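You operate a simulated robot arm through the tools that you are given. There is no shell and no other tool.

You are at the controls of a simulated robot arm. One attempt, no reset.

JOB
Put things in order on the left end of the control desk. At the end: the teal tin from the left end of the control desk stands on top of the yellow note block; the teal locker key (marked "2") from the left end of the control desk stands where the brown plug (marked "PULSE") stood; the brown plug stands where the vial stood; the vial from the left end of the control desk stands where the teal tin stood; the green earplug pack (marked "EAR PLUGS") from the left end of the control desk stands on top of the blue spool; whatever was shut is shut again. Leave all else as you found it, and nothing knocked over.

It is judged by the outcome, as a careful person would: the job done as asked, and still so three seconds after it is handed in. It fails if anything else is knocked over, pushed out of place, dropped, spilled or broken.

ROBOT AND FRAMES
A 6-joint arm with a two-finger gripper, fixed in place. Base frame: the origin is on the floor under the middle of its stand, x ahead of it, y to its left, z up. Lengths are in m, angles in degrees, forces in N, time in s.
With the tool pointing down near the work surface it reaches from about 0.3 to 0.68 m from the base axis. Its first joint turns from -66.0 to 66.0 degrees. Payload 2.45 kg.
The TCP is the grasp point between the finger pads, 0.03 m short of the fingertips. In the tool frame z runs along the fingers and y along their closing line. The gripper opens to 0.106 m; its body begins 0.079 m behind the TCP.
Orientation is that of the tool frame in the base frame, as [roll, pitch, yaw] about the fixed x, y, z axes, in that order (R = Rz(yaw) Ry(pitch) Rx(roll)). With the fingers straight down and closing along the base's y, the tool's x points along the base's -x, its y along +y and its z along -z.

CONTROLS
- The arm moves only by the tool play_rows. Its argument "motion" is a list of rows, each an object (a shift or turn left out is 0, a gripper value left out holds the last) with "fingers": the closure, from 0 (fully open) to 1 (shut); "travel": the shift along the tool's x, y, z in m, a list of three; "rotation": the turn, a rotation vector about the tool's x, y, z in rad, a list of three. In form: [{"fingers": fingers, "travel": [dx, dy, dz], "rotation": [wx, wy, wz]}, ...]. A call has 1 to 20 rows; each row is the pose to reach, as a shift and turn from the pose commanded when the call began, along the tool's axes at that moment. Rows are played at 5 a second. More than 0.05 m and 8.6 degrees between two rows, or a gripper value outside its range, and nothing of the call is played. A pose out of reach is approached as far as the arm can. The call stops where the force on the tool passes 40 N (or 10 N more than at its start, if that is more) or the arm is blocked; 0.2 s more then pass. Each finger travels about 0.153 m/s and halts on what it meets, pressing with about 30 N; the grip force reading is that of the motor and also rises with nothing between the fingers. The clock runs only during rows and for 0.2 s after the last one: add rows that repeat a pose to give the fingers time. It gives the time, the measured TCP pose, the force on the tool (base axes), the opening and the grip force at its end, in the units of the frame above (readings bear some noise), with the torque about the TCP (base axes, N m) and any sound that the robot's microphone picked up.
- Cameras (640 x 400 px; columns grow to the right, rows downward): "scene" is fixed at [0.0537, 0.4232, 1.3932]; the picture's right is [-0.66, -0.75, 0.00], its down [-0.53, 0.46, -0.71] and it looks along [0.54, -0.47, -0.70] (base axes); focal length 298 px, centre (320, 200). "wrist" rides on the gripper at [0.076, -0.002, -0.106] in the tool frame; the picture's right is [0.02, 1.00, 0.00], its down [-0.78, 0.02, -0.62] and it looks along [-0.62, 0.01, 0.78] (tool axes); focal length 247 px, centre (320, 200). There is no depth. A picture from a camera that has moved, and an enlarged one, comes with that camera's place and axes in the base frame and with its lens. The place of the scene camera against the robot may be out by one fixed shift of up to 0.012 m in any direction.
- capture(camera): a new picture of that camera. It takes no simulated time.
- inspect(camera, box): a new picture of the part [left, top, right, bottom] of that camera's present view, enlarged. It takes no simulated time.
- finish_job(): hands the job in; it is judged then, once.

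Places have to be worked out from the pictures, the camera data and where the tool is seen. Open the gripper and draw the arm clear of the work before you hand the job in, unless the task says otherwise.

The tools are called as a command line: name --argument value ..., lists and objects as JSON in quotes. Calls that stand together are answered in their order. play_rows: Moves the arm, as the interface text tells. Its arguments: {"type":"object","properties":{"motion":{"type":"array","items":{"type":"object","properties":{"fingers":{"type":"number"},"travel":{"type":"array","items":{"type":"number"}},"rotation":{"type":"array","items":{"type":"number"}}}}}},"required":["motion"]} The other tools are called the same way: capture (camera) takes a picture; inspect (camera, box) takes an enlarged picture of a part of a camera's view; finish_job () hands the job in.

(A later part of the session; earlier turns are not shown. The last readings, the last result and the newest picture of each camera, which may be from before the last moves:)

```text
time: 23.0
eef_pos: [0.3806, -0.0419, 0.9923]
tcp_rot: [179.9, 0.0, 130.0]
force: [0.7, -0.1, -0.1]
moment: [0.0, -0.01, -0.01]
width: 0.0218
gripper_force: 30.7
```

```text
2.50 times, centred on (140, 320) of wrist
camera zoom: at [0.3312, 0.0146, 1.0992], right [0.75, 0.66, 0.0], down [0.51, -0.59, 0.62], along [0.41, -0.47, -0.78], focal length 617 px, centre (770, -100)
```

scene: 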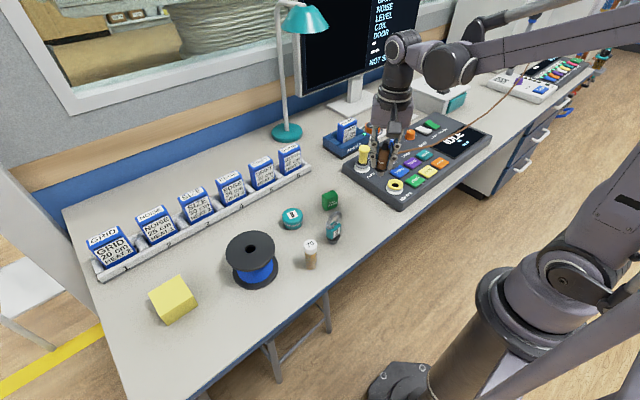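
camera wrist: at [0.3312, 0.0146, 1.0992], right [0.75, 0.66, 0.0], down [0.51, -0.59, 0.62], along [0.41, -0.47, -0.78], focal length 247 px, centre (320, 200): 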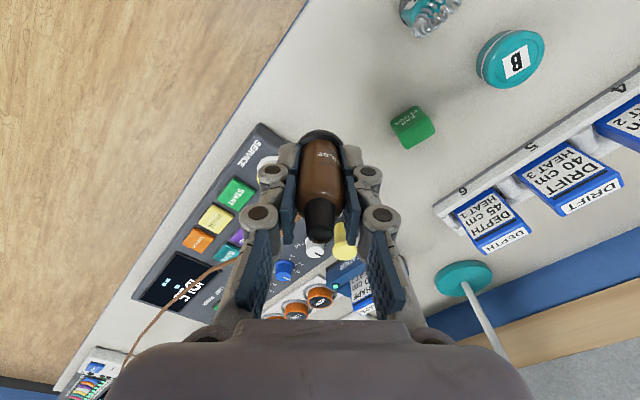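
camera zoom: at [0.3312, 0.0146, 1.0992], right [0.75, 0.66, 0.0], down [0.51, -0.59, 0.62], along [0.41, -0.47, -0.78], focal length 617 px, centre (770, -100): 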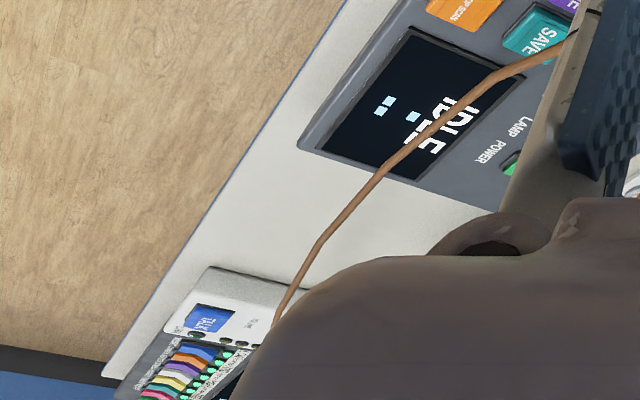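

I zoom further on the cable in both views to work out where it actually runs.

inspect --camera "scene" --box '[400, 60, 540, 160]'

inspect --camera "wrist" --box '[110, 250, 230, 370]'

```text
4.00 times, centred on (470, 110) of scene
camera zoom: at [0.0537, 0.4232, 1.3932], right [-0.66, -0.75, 0.0], down [-0.53, 0.46, -0.71], along [0.54, -0.47, -0.7], focal length 1193 px, centre (-280, 560)
```

zoom: 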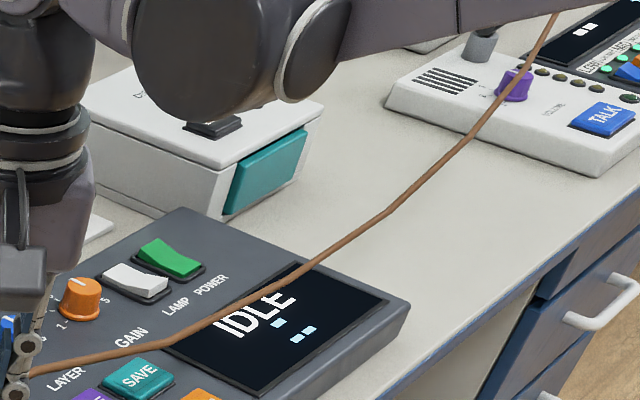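

```text
3.33 times, centred on (170, 310) of wrist
camera zoom: at [0.3312, 0.0146, 1.0992], right [0.75, 0.66, 0.0], down [0.51, -0.59, 0.62], along [0.41, -0.47, -0.78], focal length 823 px, centre (820, -167)
```

zoom: 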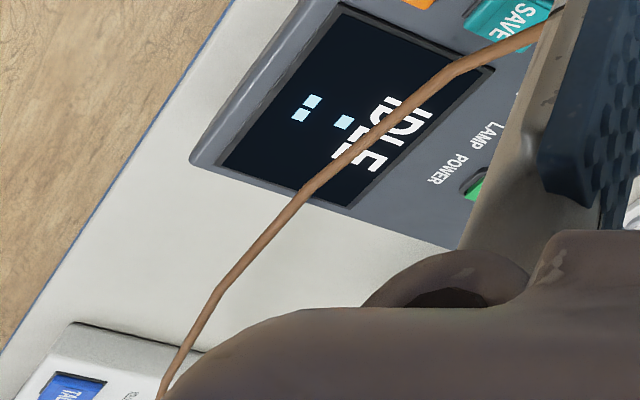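

The plug hangs freely with essentially no cable force, and nothing else has moved. I lower it straight down onto the vial's old spot, slowing near the desk.

play_rows --motion '[{"travel": [0, 0, 0.035]}, {"travel": [0, 0, 0.07]}, {"travel": [0, 0, 0.105]}, {"travel": [0, 0, 0.135]}, {"travel": [0, 0, 0.155]}, {"travel": [0, 0, 0.168]}, {"travel": [0, 0, 0.175]}, {"travel": [0, 0, 0.175]}]'

capture --camera "scene"

capture --camera "wrist"

```text
time: 24.8
eef_pos: [0.3797, -0.0427, 0.8174]
tcp_rot: [179.9, -0.1, 130.0]
force: [-0.2, 0.5, -0.1]
moment: [0.0, 0.05, 0.02]
width: 0.0218
gripper_force: 29.8
```

```text
taken
```

scene: 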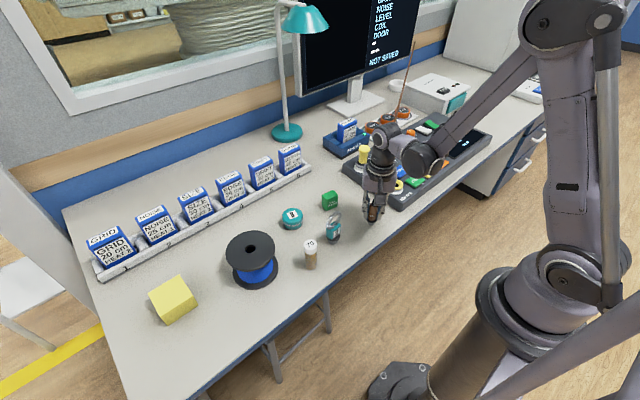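

```text
taken
camera wrist: at [0.331, 0.0149, 0.9244], right [0.75, 0.66, 0.0], down [0.51, -0.59, 0.62], along [0.41, -0.47, -0.78], focal length 247 px, centre (320, 200)
```

wrist: 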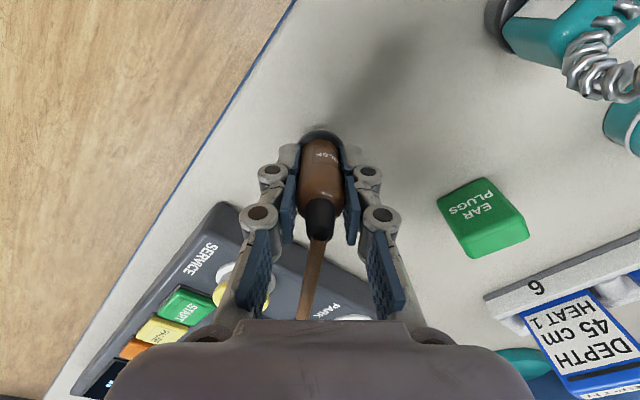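

The cable has now swung back to run toward the monitor. I zoom in on it to see how it lies before the last millimetres.

inspect --camera "scene" --box '[320, 20, 500, 150]'

inspect --camera "scene" --box '[290, 120, 450, 260]'

inspect --camera "wrist" --box '[230, 110, 410, 330]'

```text
3.08 times, centred on (410, 85) of scene
camera zoom: at [0.0537, 0.4232, 1.3932], right [-0.66, -0.75, 0.0], down [-0.53, 0.46, -0.71], along [0.54, -0.47, -0.7], focal length 918 px, centre (43, 554)
```

zoom: 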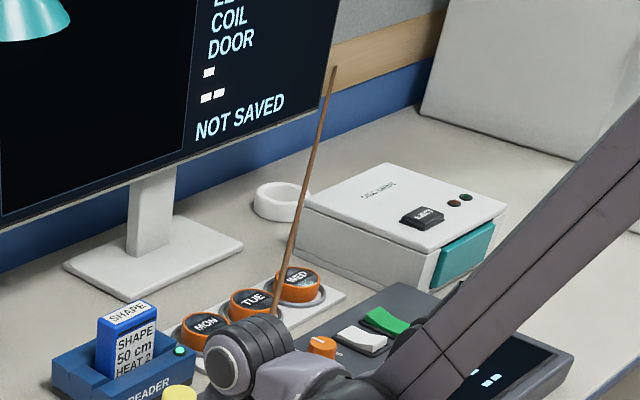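

```text
2.86 times, centred on (370, 190) of scene
camera zoom: at [0.0537, 0.4232, 1.3932], right [-0.66, -0.75, 0.0], down [-0.53, 0.46, -0.71], along [0.54, -0.47, -0.7], focal length 852 px, centre (177, 229)
```

zoom: 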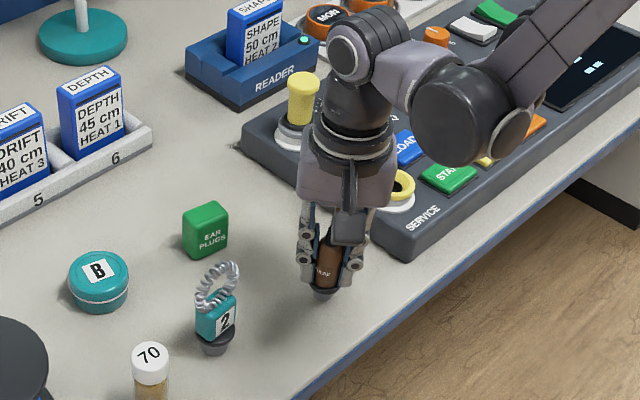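

```text
1.82 times, centred on (320, 220) of wrist
camera zoom: at [0.331, 0.0149, 0.9244], right [0.75, 0.66, 0.0], down [0.51, -0.59, 0.62], along [0.41, -0.47, -0.78], focal length 449 px, centre (320, 164)
```

zoom: 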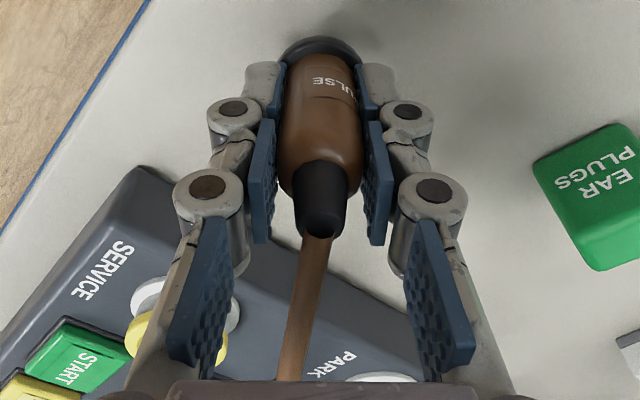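

The cable is clear of every object here and exerts no force. I lower the last 4.5 mm to the original standing height and check for contact.

play_rows --motion '[{"travel": [0, 0, 0.002]}, {"travel": [0, 0, 0.0042]}, {"travel": [0, 0, 0.0042]}, {"travel": [0, 0, 0.0042]}]'

inspect --camera "scene" --box '[290, 120, 450, 260]'

```text
time: 25.8
eef_pos: [0.3807, -0.0413, 0.8141]
tcp_rot: [180.0, 0.0, 129.9]
force: [1.3, 0.9, 7.0]
moment: [0.06, -0.02, -0.02]
width: 0.0214
gripper_force: 29.9
```

```text
2.86 times, centred on (370, 190) of scene
camera zoom: at [0.0536, 0.4232, 1.3932], right [-0.66, -0.75, 0.0], down [-0.53, 0.46, -0.71], along [0.54, -0.47, -0.7], focal length 852 px, centre (177, 229)
```

zoom: 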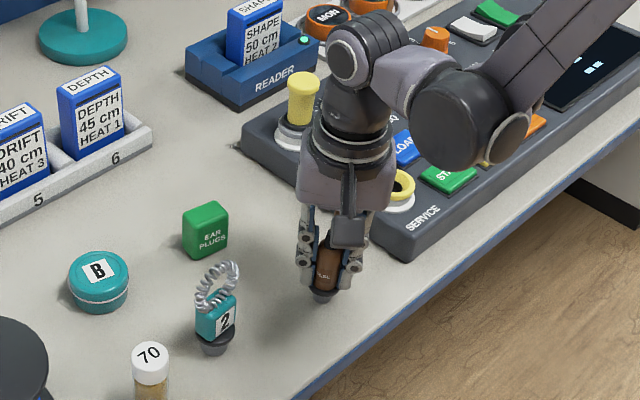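

A 7 N upward reaction shows the plug is standing on the desk. I open slowly, pause, then rise straight up with the cable between the fingers.

play_rows --motion '[{"fingers": 0.75}, {"fingers": 0.65}, {"fingers": 0.55}, {"fingers": 0.45}, {"fingers": 0.45}, {"travel": [0, 0, -0.02], "fingers": 0.45}, {"travel": [0, 0, -0.045], "fingers": 0.45}, {"travel": [0, 0, -0.08], "fingers": 0.45}, {"travel": [0, 0, -0.12], "fingers": 0.45}, {"travel": [0, 0, -0.16], "fingers": 0.45}, {"travel": [0, 0, -0.2], "fingers": 0.45}, {"travel": [0, 0, -0.2], "fingers": 0.45}]'

capture --camera "wrist"

capture --camera "scene"

```text
time: 28.4
eef_pos: [0.3796, -0.0418, 1.0135]
tcp_rot: [179.9, 0.0, 130.0]
force: [0.2, -0.1, -0.9]
moment: [-0.04, 0.02, 0.01]
width: 0.0583
gripper_force: 0.1
```

```text
taken
camera wrist: at [0.3306, 0.015, 1.1199], right [0.75, 0.66, 0.0], down [0.51, -0.59, 0.62], along [0.41, -0.47, -0.78], focal length 247 px, centre (320, 200)
```

wrist: 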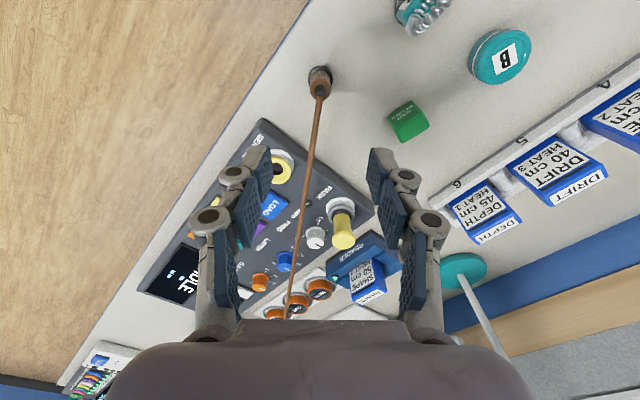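

```text
taken
```

scene: 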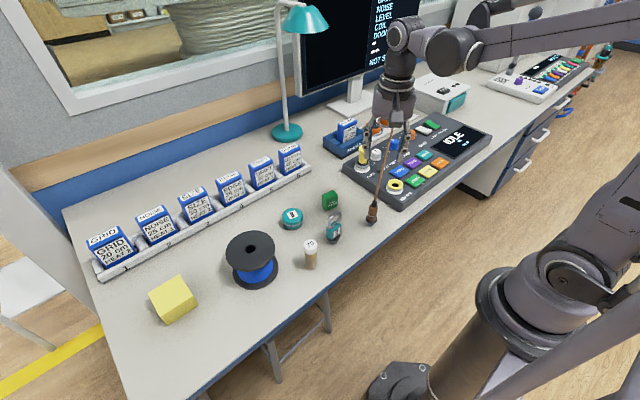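

The plug now stands upright on the vial's old spot, cable free. Next the tin: I move to a hover above it (≈0.523, 0.118), turning the hand back and opening fully.

play_rows --motion '[{"travel": [0.0052, 0.0353, 0.0], "rotation": [0, 0, -0.1454], "fingers": 0.2}, {"travel": [0.0103, 0.0707, 0.0], "rotation": [0, 0, -0.2909], "fingers": 0.1}, {"travel": [0.0155, 0.106, 0.0], "rotation": [0, 0, -0.4363], "fingers": 0.0}, {"travel": [0.0207, 0.1413, 0.0], "rotation": [0, 0, -0.5818], "fingers": 0.0}, {"travel": [0.0258, 0.1767, 0.005], "rotation": [0, 0, -0.7272], "fingers": 0.0}, {"travel": [0.031, 0.212, 0.01], "rotation": [0, 0, -0.8727], "fingers": 0.0}, {"travel": [0.031, 0.212, 0.01], "rotation": [0, 0, -0.8727], "fingers": 0.0}]'

capture --camera "wrist"

capture --camera "scene"

```text
time: 30.0
eef_pos: [0.5235, 0.1185, 1.005]
tcp_rot: [179.9, 0.2, -180.0]
force: [-0.4, -1.0, -0.1]
moment: [0.0, 0.02, 0.0]
width: 0.1061
gripper_force: 0.0
```

```text
taken
camera wrist: at [0.4475, 0.1155, 1.1106], right [-0.02, 1.0, 0.0], down [0.78, 0.02, 0.62], along [0.62, 0.01, -0.78], focal length 247 px, centre (320, 200)
```

wrist: 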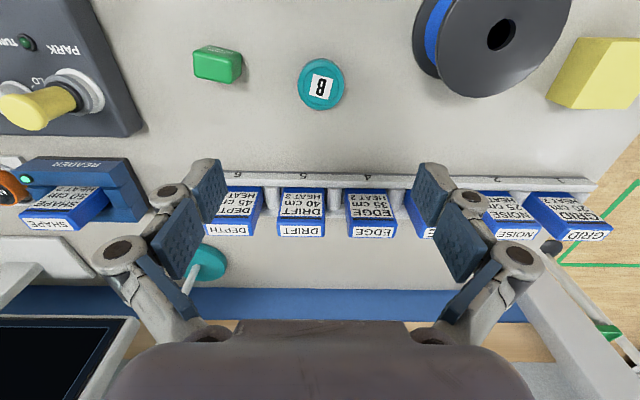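

```text
taken
```

scene: 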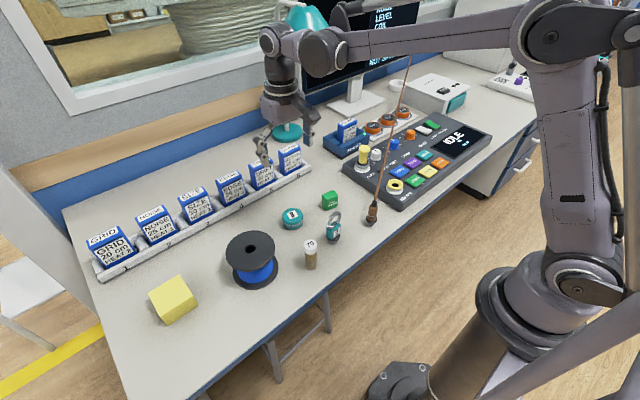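

inspect --camera "wrist" --box '[280, 40, 370, 120]'

inspect --camera "scene" --box '[260, 180, 400, 280]'

inspect --camera "scene" --box '[340, 40, 480, 240]'

inspect --camera "scene" --box '[130, 260, 230, 340]'

```text
5.00 times, centred on (325, 80) of wrist
camera zoom: at [0.4475, 0.1155, 1.1106], right [-0.02, 1.0, 0.0], down [0.78, 0.02, 0.62], along [0.62, 0.01, -0.78], focal length 1235 px, centre (295, 800)
```

zoom: 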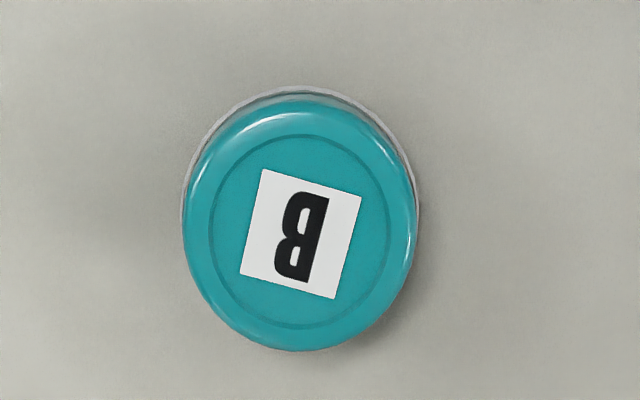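

```text
4.00 times, centred on (330, 230) of scene
camera zoom: at [0.0537, 0.4232, 1.3932], right [-0.66, -0.75, 0.0], down [-0.53, 0.46, -0.71], along [0.54, -0.47, -0.7], focal length 1193 px, centre (280, 80)
```

zoom: 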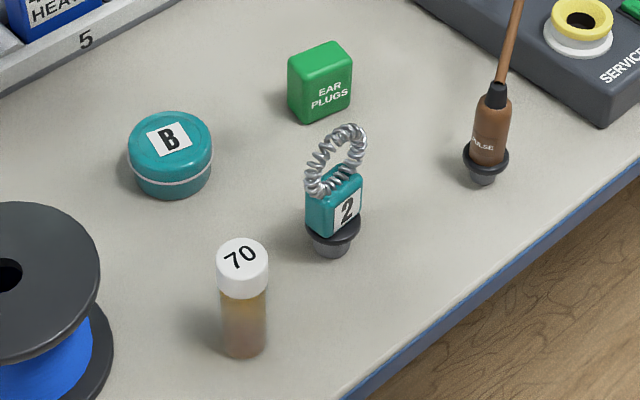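

```text
2.00 times, centred on (410, 140) of scene
camera zoom: at [0.0537, 0.4232, 1.3932], right [-0.66, -0.75, 0.0], down [-0.53, 0.46, -0.71], along [0.54, -0.47, -0.7], focal length 596 px, centre (140, 320)
```

zoom: 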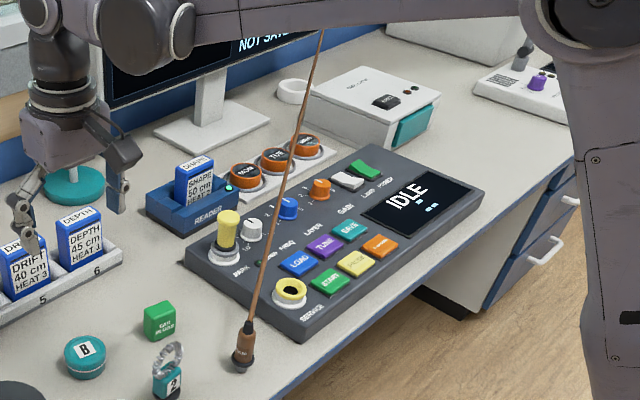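

```text
5.00 times, centred on (180, 300) of scene
camera zoom: at [0.0537, 0.4232, 1.3932], right [-0.66, -0.75, 0.0], down [-0.53, 0.46, -0.71], along [0.54, -0.47, -0.7], focal length 1491 px, centre (1020, -300)
```

zoom: 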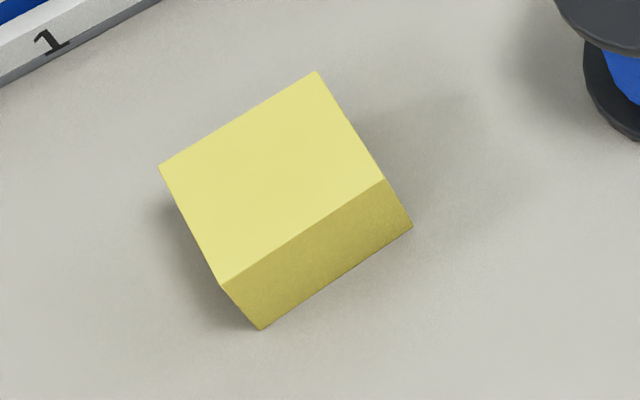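

Tin centre works out to (0.524, 0.118), diameter 0.0555, height about 0.027. I descend around it to TCP z≈0.80 with the hand fully open, then check the fingertip gap to the desk.

play_rows --motion '[{"travel": [-0.0005, 0.0005, 0.045]}, {"travel": [-0.0005, 0.0005, 0.09]}, {"travel": [-0.0005, 0.0005, 0.135]}, {"travel": [-0.0005, 0.0005, 0.17]}, {"travel": [-0.0005, 0.0005, 0.19]}, {"travel": [-0.0005, 0.0005, 0.203]}, {"travel": [-0.0005, 0.0005, 0.203]}]'

capture --camera "wrist"

inspect --camera "scene" --box '[230, 150, 370, 270]'

```text
time: 31.6
eef_pos: [0.5245, 0.1184, 0.8015]
tcp_rot: [180.0, 0.1, 179.9]
force: [0.3, -0.9, 0.3]
moment: [-0.02, 0.03, 0.0]
width: 0.106
gripper_force: 0.1
```

```text
taken
camera wrist: at [0.4485, 0.1153, 0.9076], right [-0.02, 1.0, 0.0], down [0.78, 0.02, 0.62], along [0.62, 0.01, -0.78], focal length 247 px, centre (320, 200)
```

wrist: 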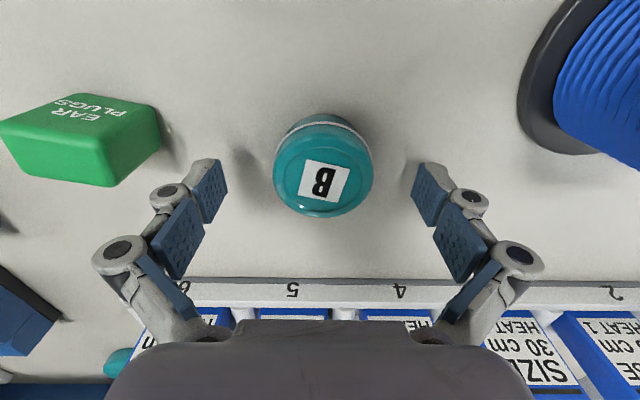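

```text
3.33 times, centred on (300, 210) of scene
camera zoom: at [0.0537, 0.4232, 1.3932], right [-0.66, -0.75, 0.0], down [-0.53, 0.46, -0.71], along [0.54, -0.47, -0.7], focal length 994 px, centre (387, 167)
```

zoom: 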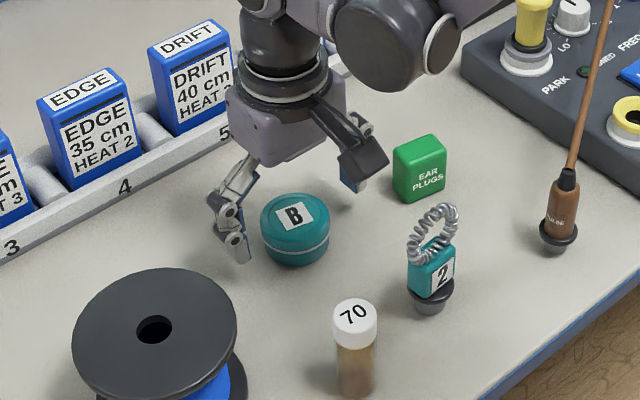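

The tin is between the pads with the tips about 1 cm above the desk. I nudge 1 mm in +y to centre and close on it.

play_rows --motion '[{"travel": [0, 0.001, 0], "fingers": 0.2}, {"travel": [0, 0.001, 0], "fingers": 0.35}, {"travel": [0, 0.001, 0], "fingers": 0.5}, {"travel": [0, 0.001, 0], "fingers": 0.65}, {"travel": [0, 0.001, 0], "fingers": 0.65}]'

capture --camera "wrist"

```text
time: 32.8
eef_pos: [0.5246, 0.1201, 0.8018]
tcp_rot: [179.9, 0.1, -180.0]
force: [0.2, 0.6, 2.1]
moment: [0.03, 0.02, 0.02]
width: 0.0546
gripper_force: 30.2
```

```text
taken
camera wrist: at [0.4485, 0.1167, 0.9079], right [-0.02, 1.0, 0.0], down [0.78, 0.02, 0.62], along [0.62, 0.01, -0.78], focal length 247 px, centre (320, 200)
```

wrist: 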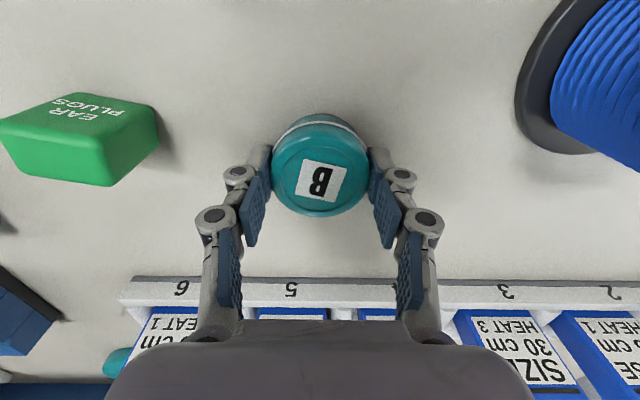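

Tin held at width 0.0546. The block works out as roughly axis-aligned, 0.07 m square, centred near (0.501, 0.457) with its top near z 0.803. I lift the tin 0.15 m and carry it over there for a hover check.

play_rows --motion '[{"travel": [0, 0, -0.02]}, {"travel": [0, 0, -0.06]}, {"travel": [0, 0, -0.105]}, {"travel": [0, 0, -0.15]}, {"travel": [0.0032, 0.0421, -0.15]}, {"travel": [0.0064, 0.0842, -0.15]}, {"travel": [0.0096, 0.1264, -0.15]}, {"travel": [0.0128, 0.1685, -0.15]}, {"travel": [0.016, 0.2106, -0.15]}, {"travel": [0.0191, 0.2528, -0.15]}, {"travel": [0.0223, 0.2949, -0.15]}, {"travel": [0.0255, 0.337, -0.15]}, {"travel": [0.0255, 0.337, -0.15]}, {"travel": [0.0255, 0.337, -0.15]}]'

capture --camera "wrist"

capture --camera "scene"

```text
time: 35.8
eef_pos: [0.4982, 0.4571, 0.9509]
tcp_rot: [179.9, 0.1, -179.9]
force: [0.6, 0.2, -1.0]
moment: [0.01, 0.0, 0.02]
width: 0.054
gripper_force: 30.0
```

```text
taken
camera wrist: at [0.4233, 0.4551, 1.0574], right [-0.02, 1.0, 0.0], down [0.78, 0.02, 0.62], along [0.62, 0.01, -0.78], focal length 247 px, centre (320, 200)
```

wrist: 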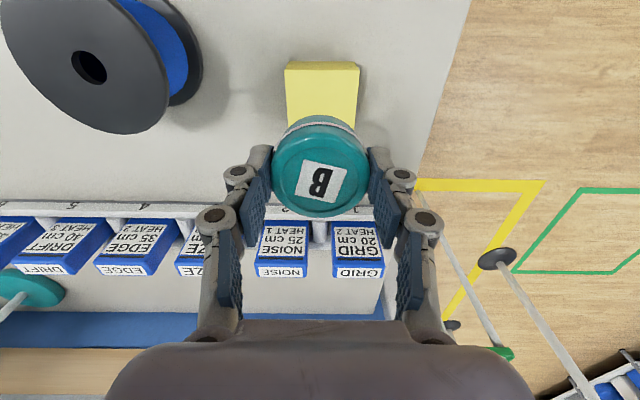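

```text
taken
```

scene: 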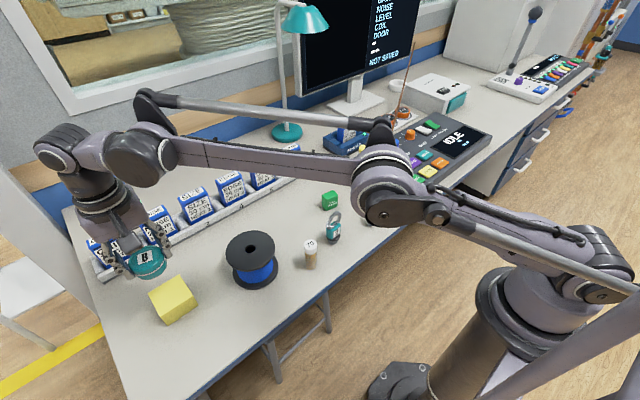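

The tin is held level above the block. I zoom on the block to fix its edges from this view.

inspect --camera "wrist" --box '[260, 40, 390, 140]'

inspect --camera "scene" --box '[90, 220, 230, 340]'

```text
4.00 times, centred on (325, 90) of wrist
camera zoom: at [0.4233, 0.4551, 1.0574], right [-0.02, 1.0, 0.0], down [0.78, 0.02, 0.62], along [0.62, 0.01, -0.78], focal length 988 px, centre (300, 640)
```

zoom: 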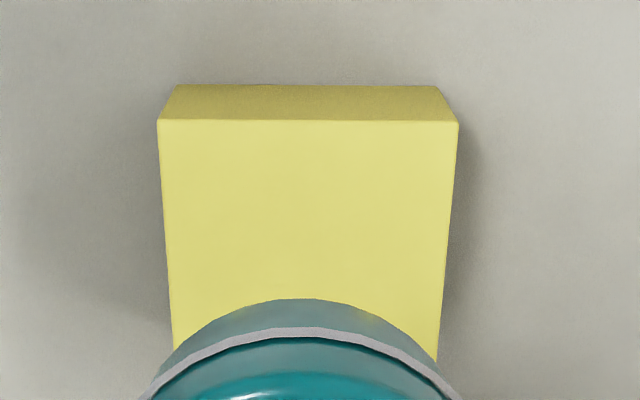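

```text
3.33 times, centred on (160, 280) of scene
camera zoom: at [0.0537, 0.4232, 1.3932], right [-0.66, -0.75, 0.0], down [-0.53, 0.46, -0.71], along [0.54, -0.47, -0.7], focal length 994 px, centre (853, -67)
```

zoom: 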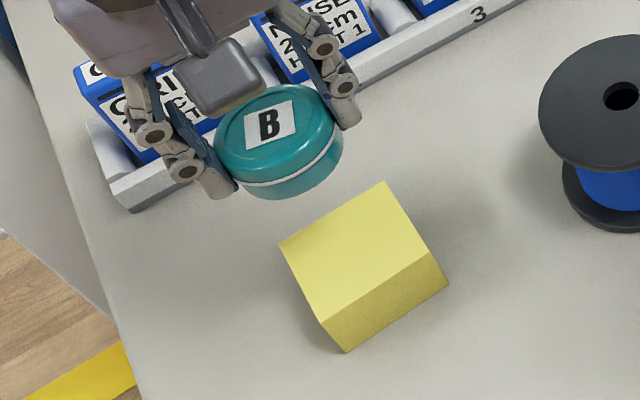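

From here the block spans y 0.423–0.493 with its near edge at x≈0.4715, so its centre is about (0.506, 0.458) and its height about 0.042. I move 5 mm further out in x and descend 0.10 m, stopping about 8 mm above the block.

play_rows --motion '[{"travel": [-0.0055, 0.0008, 0.0]}, {"travel": [-0.0055, 0.0008, 0.035]}, {"travel": [-0.0055, 0.0008, 0.065]}, {"travel": [-0.0055, 0.0008, 0.085]}, {"travel": [-0.0055, 0.0008, 0.098]}, {"travel": [-0.0055, 0.0008, 0.098]}, {"travel": [-0.0055, 0.0008, 0.098]}]'

capture --camera "wrist"

inspect --camera "scene" --box '[90, 220, 230, 340]'

```text
time: 37.4
eef_pos: [0.5045, 0.4562, 0.8523]
tcp_rot: [179.9, 0.1, 179.9]
force: [-0.7, 0.8, -0.9]
moment: [-0.02, 0.02, 0.0]
width: 0.0539
gripper_force: 30.1
```

```text
taken
camera wrist: at [0.429, 0.4546, 0.9597], right [-0.02, 1.0, 0.0], down [0.78, 0.02, 0.62], along [0.62, 0.01, -0.78], focal length 247 px, centre (320, 200)
```

wrist: 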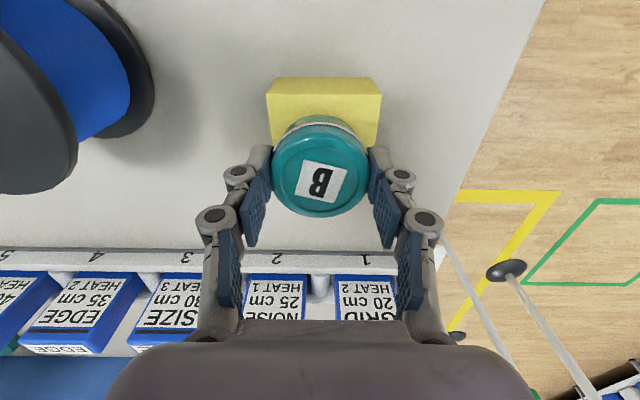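

```text
3.33 times, centred on (160, 280) of scene
camera zoom: at [0.0537, 0.4232, 1.3932], right [-0.66, -0.75, 0.0], down [-0.53, 0.46, -0.71], along [0.54, -0.47, -0.7], focal length 994 px, centre (853, -67)
```

zoom: 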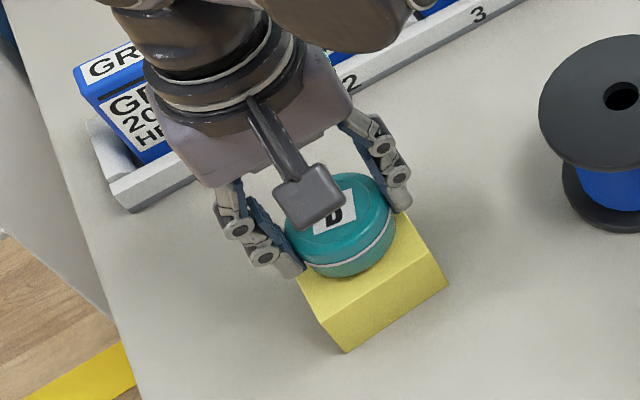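

The tin is over the block, with the block's centre about 2 mm to +y. I shift 1.5 mm and lower in small steps, watching for contact.

play_rows --motion '[{"travel": [0, 0.0015, 0.003]}, {"travel": [0, 0.0015, 0.006]}, {"travel": [0, 0.0015, 0.008]}, {"travel": [0, 0.0015, 0.008]}]'

inspect --camera "scene" --box '[110, 240, 210, 330]'

```text
time: 38.4
eef_pos: [0.5032, 0.4585, 0.8469]
tcp_rot: [179.9, 0.0, -180.0]
force: [0.7, 1.5, 13.5]
moment: [0.01, -0.11, 0.03]
width: 0.0542
gripper_force: 30.4
```

```text
4.44 times, centred on (160, 285) of scene
camera zoom: at [0.0535, 0.423, 1.3933], right [-0.66, -0.75, 0.0], down [-0.53, 0.46, -0.71], along [0.54, -0.47, -0.7], focal length 1326 px, centre (1031, -178)
```

zoom: 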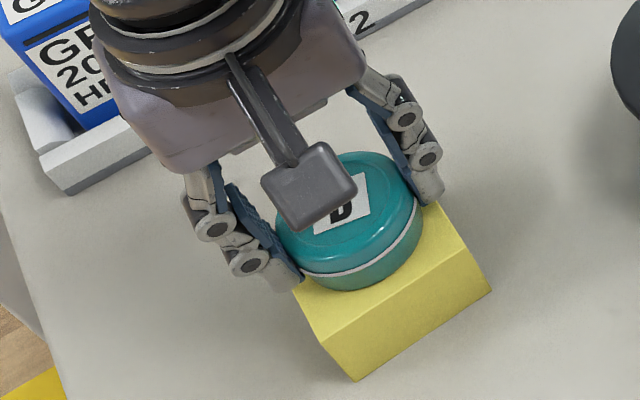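

A 13.5 N reaction shows the tin resting on the block. I ease off 1 mm, open slowly, and rise straight up.

play_rows --motion '[{"travel": [0, 0, -0.0015], "fingers": 0.65}, {"travel": [0, 0, -0.0015], "fingers": 0.45}, {"travel": [0, 0, -0.0015], "fingers": 0.35}, {"travel": [0, 0, -0.0015], "fingers": 0.2}, {"travel": [0, 0, -0.0015], "fingers": 0.2}, {"travel": [0, 0, -0.03], "fingers": 0.2}, {"travel": [0, 0, -0.07], "fingers": 0.2}, {"travel": [0, 0, -0.11], "fingers": 0.2}, {"travel": [0, 0, -0.15], "fingers": 0.2}, {"travel": [0, 0, -0.15], "fingers": 0.2}]'

capture --camera "wrist"

inspect --camera "scene" --box '[110, 240, 250, 380]'

```text
time: 40.6
eef_pos: [0.4982, 0.4531, 0.9934]
tcp_rot: [179.8, 0.1, -179.9]
force: [-0.4, -0.8, -0.3]
moment: [0.0, -0.01, 0.01]
width: 0.0844
gripper_force: 0.1
out of reach, approached as far as the arm can: row 9, 10
```

```text
taken
camera wrist: at [0.4222, 0.45, 1.1003], right [-0.02, 1.0, 0.0], down [0.78, 0.02, 0.62], along [0.62, 0.01, -0.78], focal length 247 px, centre (320, 200)
```

wrist: 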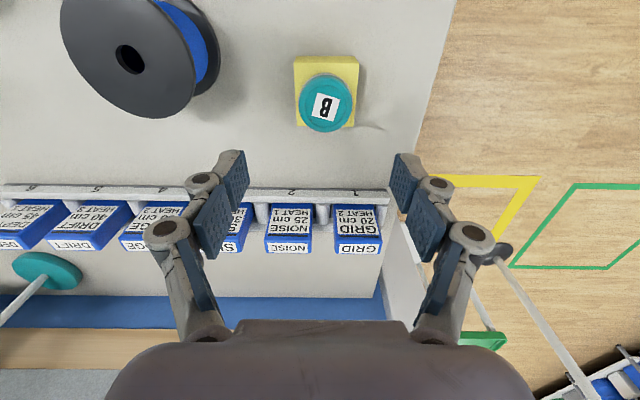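

```text
2.86 times, centred on (180, 310) of scene
camera zoom: at [0.0537, 0.4232, 1.3932], right [-0.66, -0.75, 0.0], down [-0.53, 0.46, -0.71], along [0.54, -0.47, -0.7], focal length 852 px, centre (720, -114)
```

zoom: 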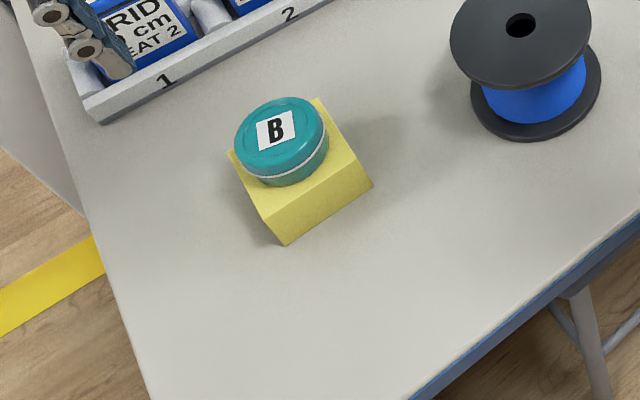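

The tin stands on the block. I zoom in from above to check how well it is supported.

inspect --camera "wrist" --box '[270, 40, 390, 140]'

inspect --camera "scene" --box '[140, 250, 220, 330]'

```text
4.00 times, centred on (330, 90) of wrist
camera zoom: at [0.4222, 0.45, 1.1003], right [-0.02, 1.0, 0.0], down [0.78, 0.02, 0.62], along [0.62, 0.01, -0.78], focal length 988 px, centre (280, 640)
```

zoom: 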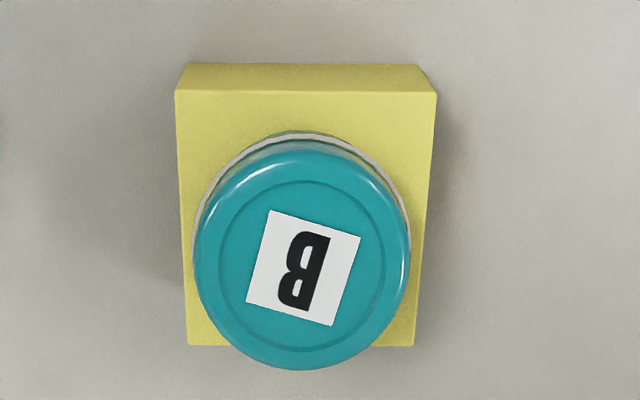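

```text
5.00 times, centred on (180, 290) of scene
camera zoom: at [0.0537, 0.4232, 1.3932], right [-0.66, -0.75, 0.0], down [-0.53, 0.46, -0.71], along [0.54, -0.47, -0.7], focal length 1491 px, centre (1020, -250)
```

zoom: 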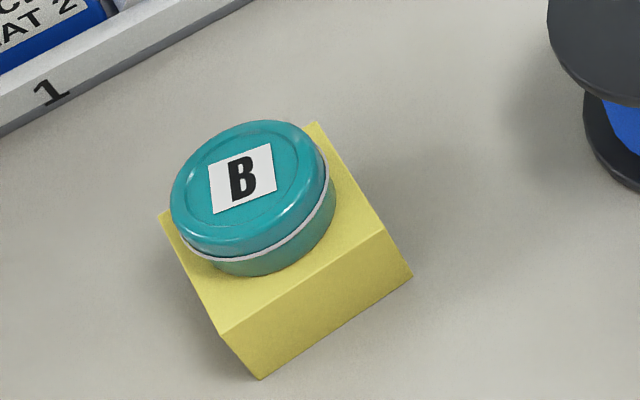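

By the pixels the tin is centred on the block to within about 1 mm. Next the vial: I move back to a hover above its parking spot (0.3816, 0.170).

play_rows --motion '[{"travel": [0.0154, -0.036, 0], "fingers": 0.4}, {"travel": [0.0308, -0.072, 0], "fingers": 0.4}, {"travel": [0.0461, -0.108, 0], "fingers": 0.4}, {"travel": [0.0615, -0.144, 0], "fingers": 0.4}, {"travel": [0.0769, -0.18, 0], "fingers": 0.4}, {"travel": [0.0923, -0.216, 0], "fingers": 0.4}, {"travel": [0.1076, -0.252, 0], "fingers": 0.4}, {"travel": [0.123, -0.288, 0], "fingers": 0.4}, {"travel": [0.123, -0.288, 0], "fingers": 0.4}]'

capture --camera "wrist"

inspect --camera "wrist" --box '[270, 50, 370, 130]'

```text
time: 42.6
eef_pos: [0.3746, 0.1652, 0.9922]
tcp_rot: [179.9, 0.1, -180.0]
force: [-0.4, 0.5, 0.2]
moment: [-0.03, 0.02, -0.01]
width: 0.0634
gripper_force: 0.1
```

```text
taken
camera wrist: at [0.2991, 0.162, 1.0997], right [-0.02, 1.0, 0.0], down [0.78, 0.02, 0.62], along [0.62, 0.01, -0.78], focal length 247 px, centre (320, 200)
```

wrist: 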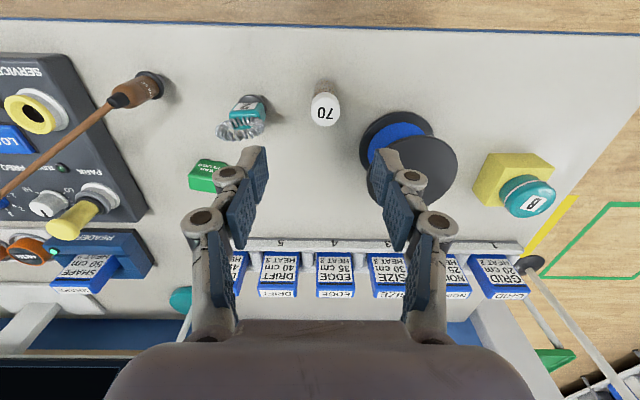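

```text
5.00 times, centred on (320, 90) of wrist
camera zoom: at [0.2991, 0.162, 1.0997], right [-0.02, 1.0, 0.0], down [0.78, 0.02, 0.62], along [0.62, 0.01, -0.78], focal length 1235 px, centre (320, 750)
```

zoom: 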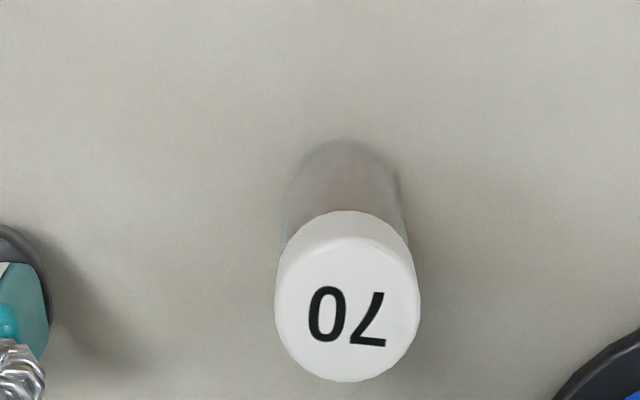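

The vial cap is at (0.383, 0.169), upright. I correct by (+7, +5.5) mm, descend 0.188 m to the same grip height as before, and close.

play_rows --motion '[{"travel": [-0.007, 0.0057, 0.01], "fingers": 0.4}, {"travel": [-0.007, 0.0057, 0.05], "fingers": 0.4}, {"travel": [-0.007, 0.0057, 0.095], "fingers": 0.4}, {"travel": [-0.007, 0.0057, 0.135], "fingers": 0.4}, {"travel": [-0.007, 0.0057, 0.165], "fingers": 0.4}, {"travel": [-0.007, 0.0057, 0.188], "fingers": 0.4}, {"travel": [-0.007, 0.0057, 0.188], "fingers": 0.4}]'

capture --camera "wrist"

```text
time: 44.2
eef_pos: [0.3817, 0.1708, 0.8044]
tcp_rot: [180.0, 0.1, -180.0]
force: [0.6, 0.1, -0.9]
moment: [0.03, -0.06, -0.04]
width: 0.0637
gripper_force: 0.0
```

```text
taken
camera wrist: at [0.3064, 0.169, 0.9105], right [-0.02, 1.0, 0.0], down [0.78, 0.02, 0.62], along [0.62, 0.01, -0.78], focal length 247 px, centre (320, 200)
```

wrist: 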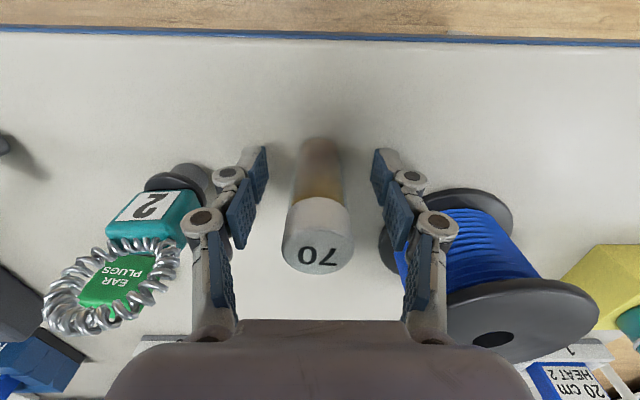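

The vial is about 1.5 mm to -y of centre. I nudge and close on it.

play_rows --motion '[{"travel": [0, -0.0014, 0], "fingers": 0.4}, {"travel": [0, -0.0014, 0], "fingers": 0.6}, {"travel": [0, -0.0014, 0], "fingers": 0.8}, {"travel": [0, -0.0014, 0], "fingers": 0.9}, {"travel": [0, -0.0014, 0], "fingers": 0.9}]'

capture --camera "wrist"

```text
time: 45.4
eef_pos: [0.3827, 0.1714, 0.8044]
tcp_rot: [179.9, 0.1, 180.0]
force: [0.0, -1.2, 0.4]
moment: [-0.03, -0.02, -0.01]
width: 0.0285
gripper_force: 29.8
```

```text
taken
camera wrist: at [0.3064, 0.1675, 0.9111], right [-0.02, 1.0, 0.0], down [0.78, 0.02, 0.62], along [0.62, 0.01, -0.78], focal length 247 px, centre (320, 200)
```

wrist: 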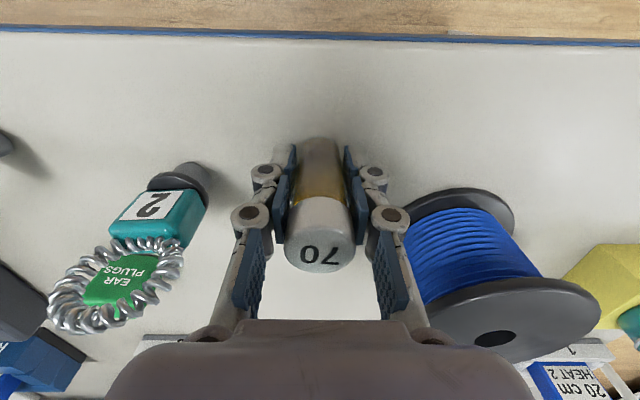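

Vial held. I lift it 0.13 m and carry it to above the tin's old spot (0.524, 0.1185).

play_rows --motion '[{"travel": [0, 0, -0.02]}, {"travel": [0, 0, -0.06]}, {"travel": [0, 0, -0.1]}, {"travel": [0, 0, -0.13]}, {"travel": [-0.0354, -0.0128, -0.13]}, {"travel": [-0.0708, -0.0255, -0.13]}, {"travel": [-0.1062, -0.0383, -0.13]}, {"travel": [-0.1416, -0.051, -0.13]}, {"travel": [-0.1416, -0.051, -0.13]}]'

capture --camera "wrist"

capture --camera "scene"

```text
time: 47.4
eef_pos: [0.5217, 0.1181, 0.9347]
tcp_rot: [179.9, 0.0, -179.9]
force: [0.2, 1.0, -0.8]
moment: [-0.05, -0.01, 0.0]
width: 0.0284
gripper_force: 30.0
```

```text
taken
camera wrist: at [0.4475, 0.1156, 1.0409], right [-0.02, 1.0, 0.0], down [0.78, 0.02, 0.62], along [0.62, 0.01, -0.78], focal length 247 px, centre (320, 200)
```

wrist: 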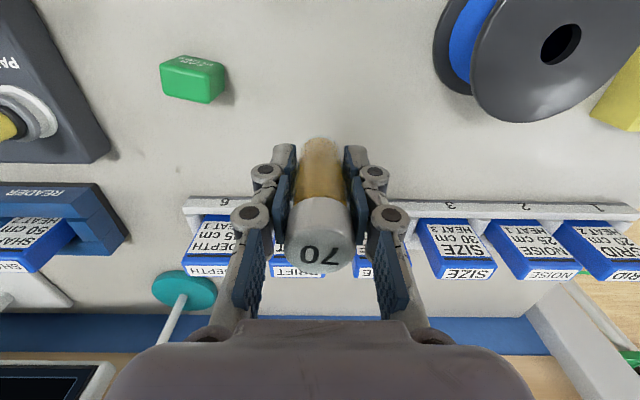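

```text
taken
```

scene: 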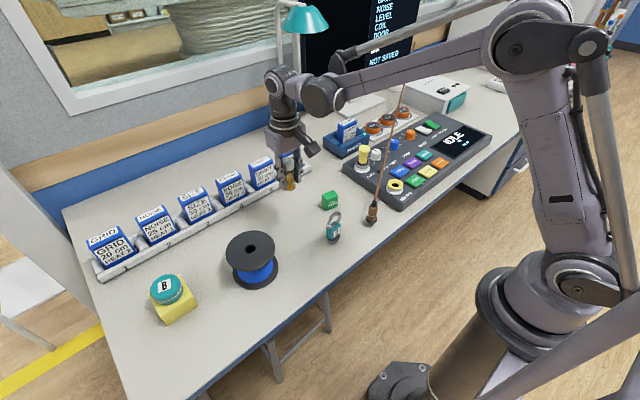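

Everything in place; the tool is within 1 mm of the tin's old centre. I lower the vial to its standing height.

play_rows --motion '[{"travel": [-0.0005, 0.0008, 0.04]}, {"travel": [-0.0005, 0.0008, 0.08]}, {"travel": [-0.0005, 0.0008, 0.11]}, {"travel": [-0.0005, 0.0008, 0.122]}, {"travel": [-0.0005, 0.0008, 0.1293]}, {"travel": [-0.0005, 0.0008, 0.1293]}, {"travel": [-0.0005, 0.0008, 0.1293]}]'

capture --camera "wrist"

inspect --camera "scene" --box '[230, 130, 370, 250]'

```text
time: 49.0
eef_pos: [0.5239, 0.1201, 0.8059]
tcp_rot: [179.8, 0.1, -179.9]
force: [0.0, 0.3, 0.5]
moment: [-0.02, 0.01, 0.0]
width: 0.0283
gripper_force: 30.9
```

```text
taken
camera wrist: at [0.4484, 0.1166, 0.9118], right [-0.02, 1.0, 0.0], down [0.78, 0.02, 0.62], along [0.62, 0.01, -0.78], focal length 247 px, centre (320, 200)
```

wrist: 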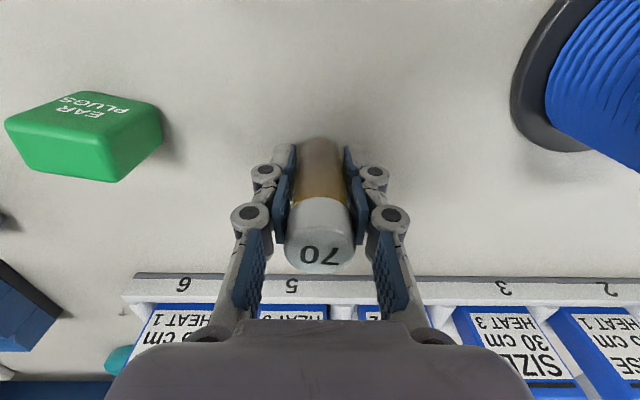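

```text
3.33 times, centred on (300, 190) of scene
camera zoom: at [0.0537, 0.4232, 1.3932], right [-0.66, -0.75, 0.0], down [-0.53, 0.46, -0.71], along [0.54, -0.47, -0.7], focal length 994 px, centre (387, 233)
```

zoom: 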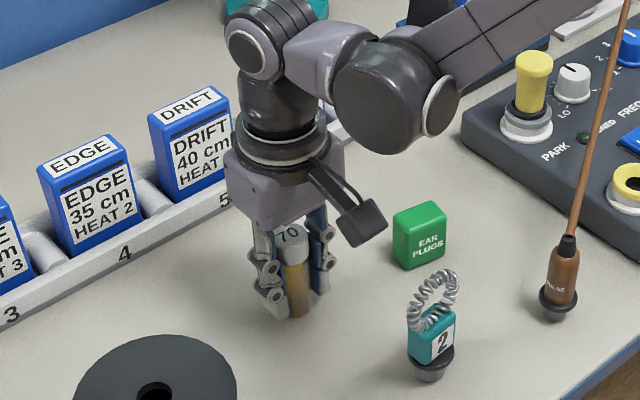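

The vial is within 1 mm of the desk, upright over the tin's old spot. I open slowly and rise straight up.

play_rows --motion '[{"travel": [0, 0, 0.0004], "fingers": 0.7}, {"travel": [0, 0, 0.0004], "fingers": 0.6}, {"travel": [0, 0, 0.0004], "fingers": 0.45}, {"travel": [0, 0, 0.0004], "fingers": 0.4}, {"travel": [0, 0, -0.04], "fingers": 0.4}, {"travel": [0, 0, -0.085], "fingers": 0.4}, {"travel": [0, 0, -0.13], "fingers": 0.4}, {"travel": [0, 0, -0.175], "fingers": 0.4}, {"travel": [0, 0, -0.195], "fingers": 0.4}, {"travel": [0, 0, -0.195], "fingers": 0.4}]'

capture --camera "wrist"

inspect --camera "scene" --box '[250, 150, 410, 270]'

```text
time: 51.2
eef_pos: [0.5241, 0.1199, 1.0002]
tcp_rot: [179.9, 0.1, 180.0]
force: [0.3, 0.5, 0.5]
moment: [0.01, -0.03, -0.03]
width: 0.0633
gripper_force: 0.0
```

```text
taken
camera wrist: at [0.4485, 0.1167, 1.1069], right [-0.02, 1.0, 0.0], down [0.78, 0.02, 0.62], along [0.62, 0.01, -0.78], focal length 247 px, centre (320, 200)
```

wrist: 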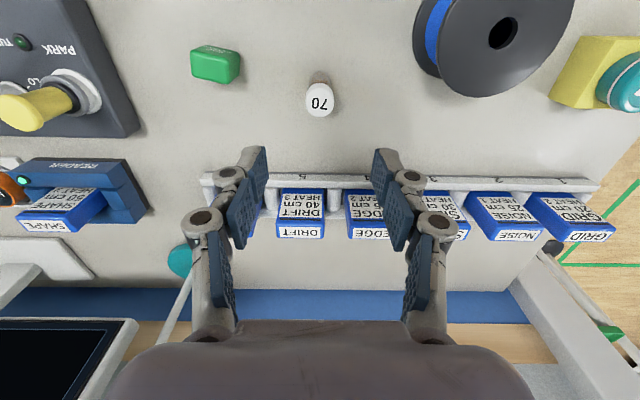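

```text
3.33 times, centred on (330, 210) of scene
camera zoom: at [0.0537, 0.4232, 1.3932], right [-0.66, -0.75, 0.0], down [-0.53, 0.46, -0.71], along [0.54, -0.47, -0.7], focal length 994 px, centre (287, 167)
```

zoom: 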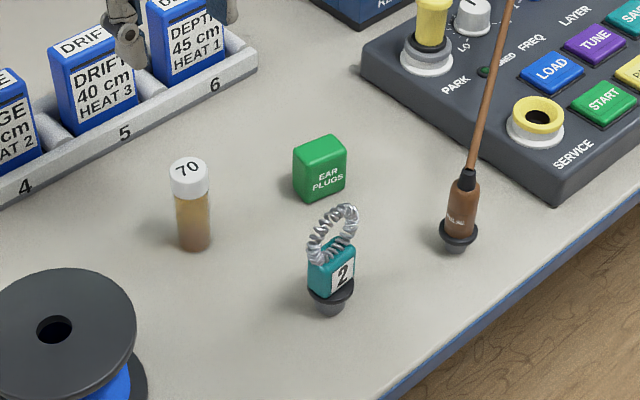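

The vial stands on the tin's old spot. Next the key: I move to a hover above it (≈0.398, 0.079) to study its shape and which way its coil loop faces.

play_rows --motion '[{"travel": [0.0315, -0.01, 0], "fingers": 0.4}, {"travel": [0.063, -0.02, 0], "fingers": 0.4}, {"travel": [0.0945, -0.03, 0], "fingers": 0.4}, {"travel": [0.126, -0.04, 0], "fingers": 0.4}, {"travel": [0.126, -0.04, 0], "fingers": 0.4}]'

inspect --camera "wrist" --box '[270, 40, 390, 140]'

inspect --camera "scene" --box '[310, 200, 360, 250]'

```text
time: 52.4
eef_pos: [0.3987, 0.0806, 0.9987]
tcp_rot: [179.9, 0.1, 180.0]
force: [0.3, 0.7, -0.9]
moment: [0.01, 0.0, 0.0]
width: 0.0635
gripper_force: 0.0
```

```text
4.00 times, centred on (330, 90) of wrist
camera zoom: at [0.3223, 0.0767, 1.1061], right [-0.02, 1.0, 0.0], down [0.78, 0.02, 0.62], along [0.62, 0.01, -0.78], focal length 988 px, centre (280, 640)
```

zoom: 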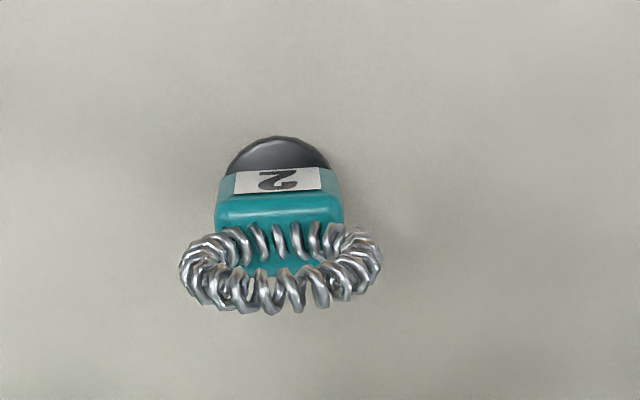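

```text
8.00 times, centred on (335, 225) of scene
camera zoom: at [0.0537, 0.4232, 1.3932], right [-0.66, -0.75, 0.0], down [-0.53, 0.46, -0.71], along [0.54, -0.47, -0.7], focal length 2386 px, centre (200, 0)
```

zoom: 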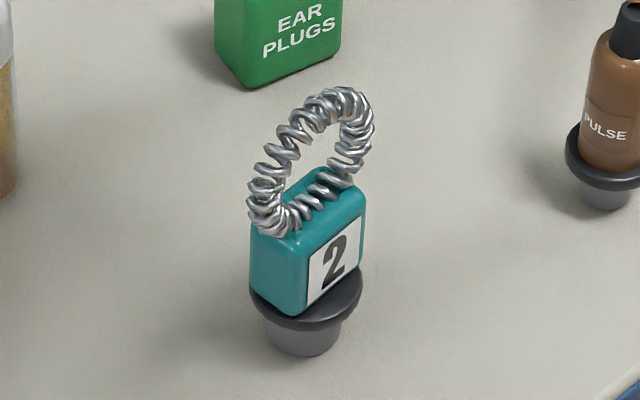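

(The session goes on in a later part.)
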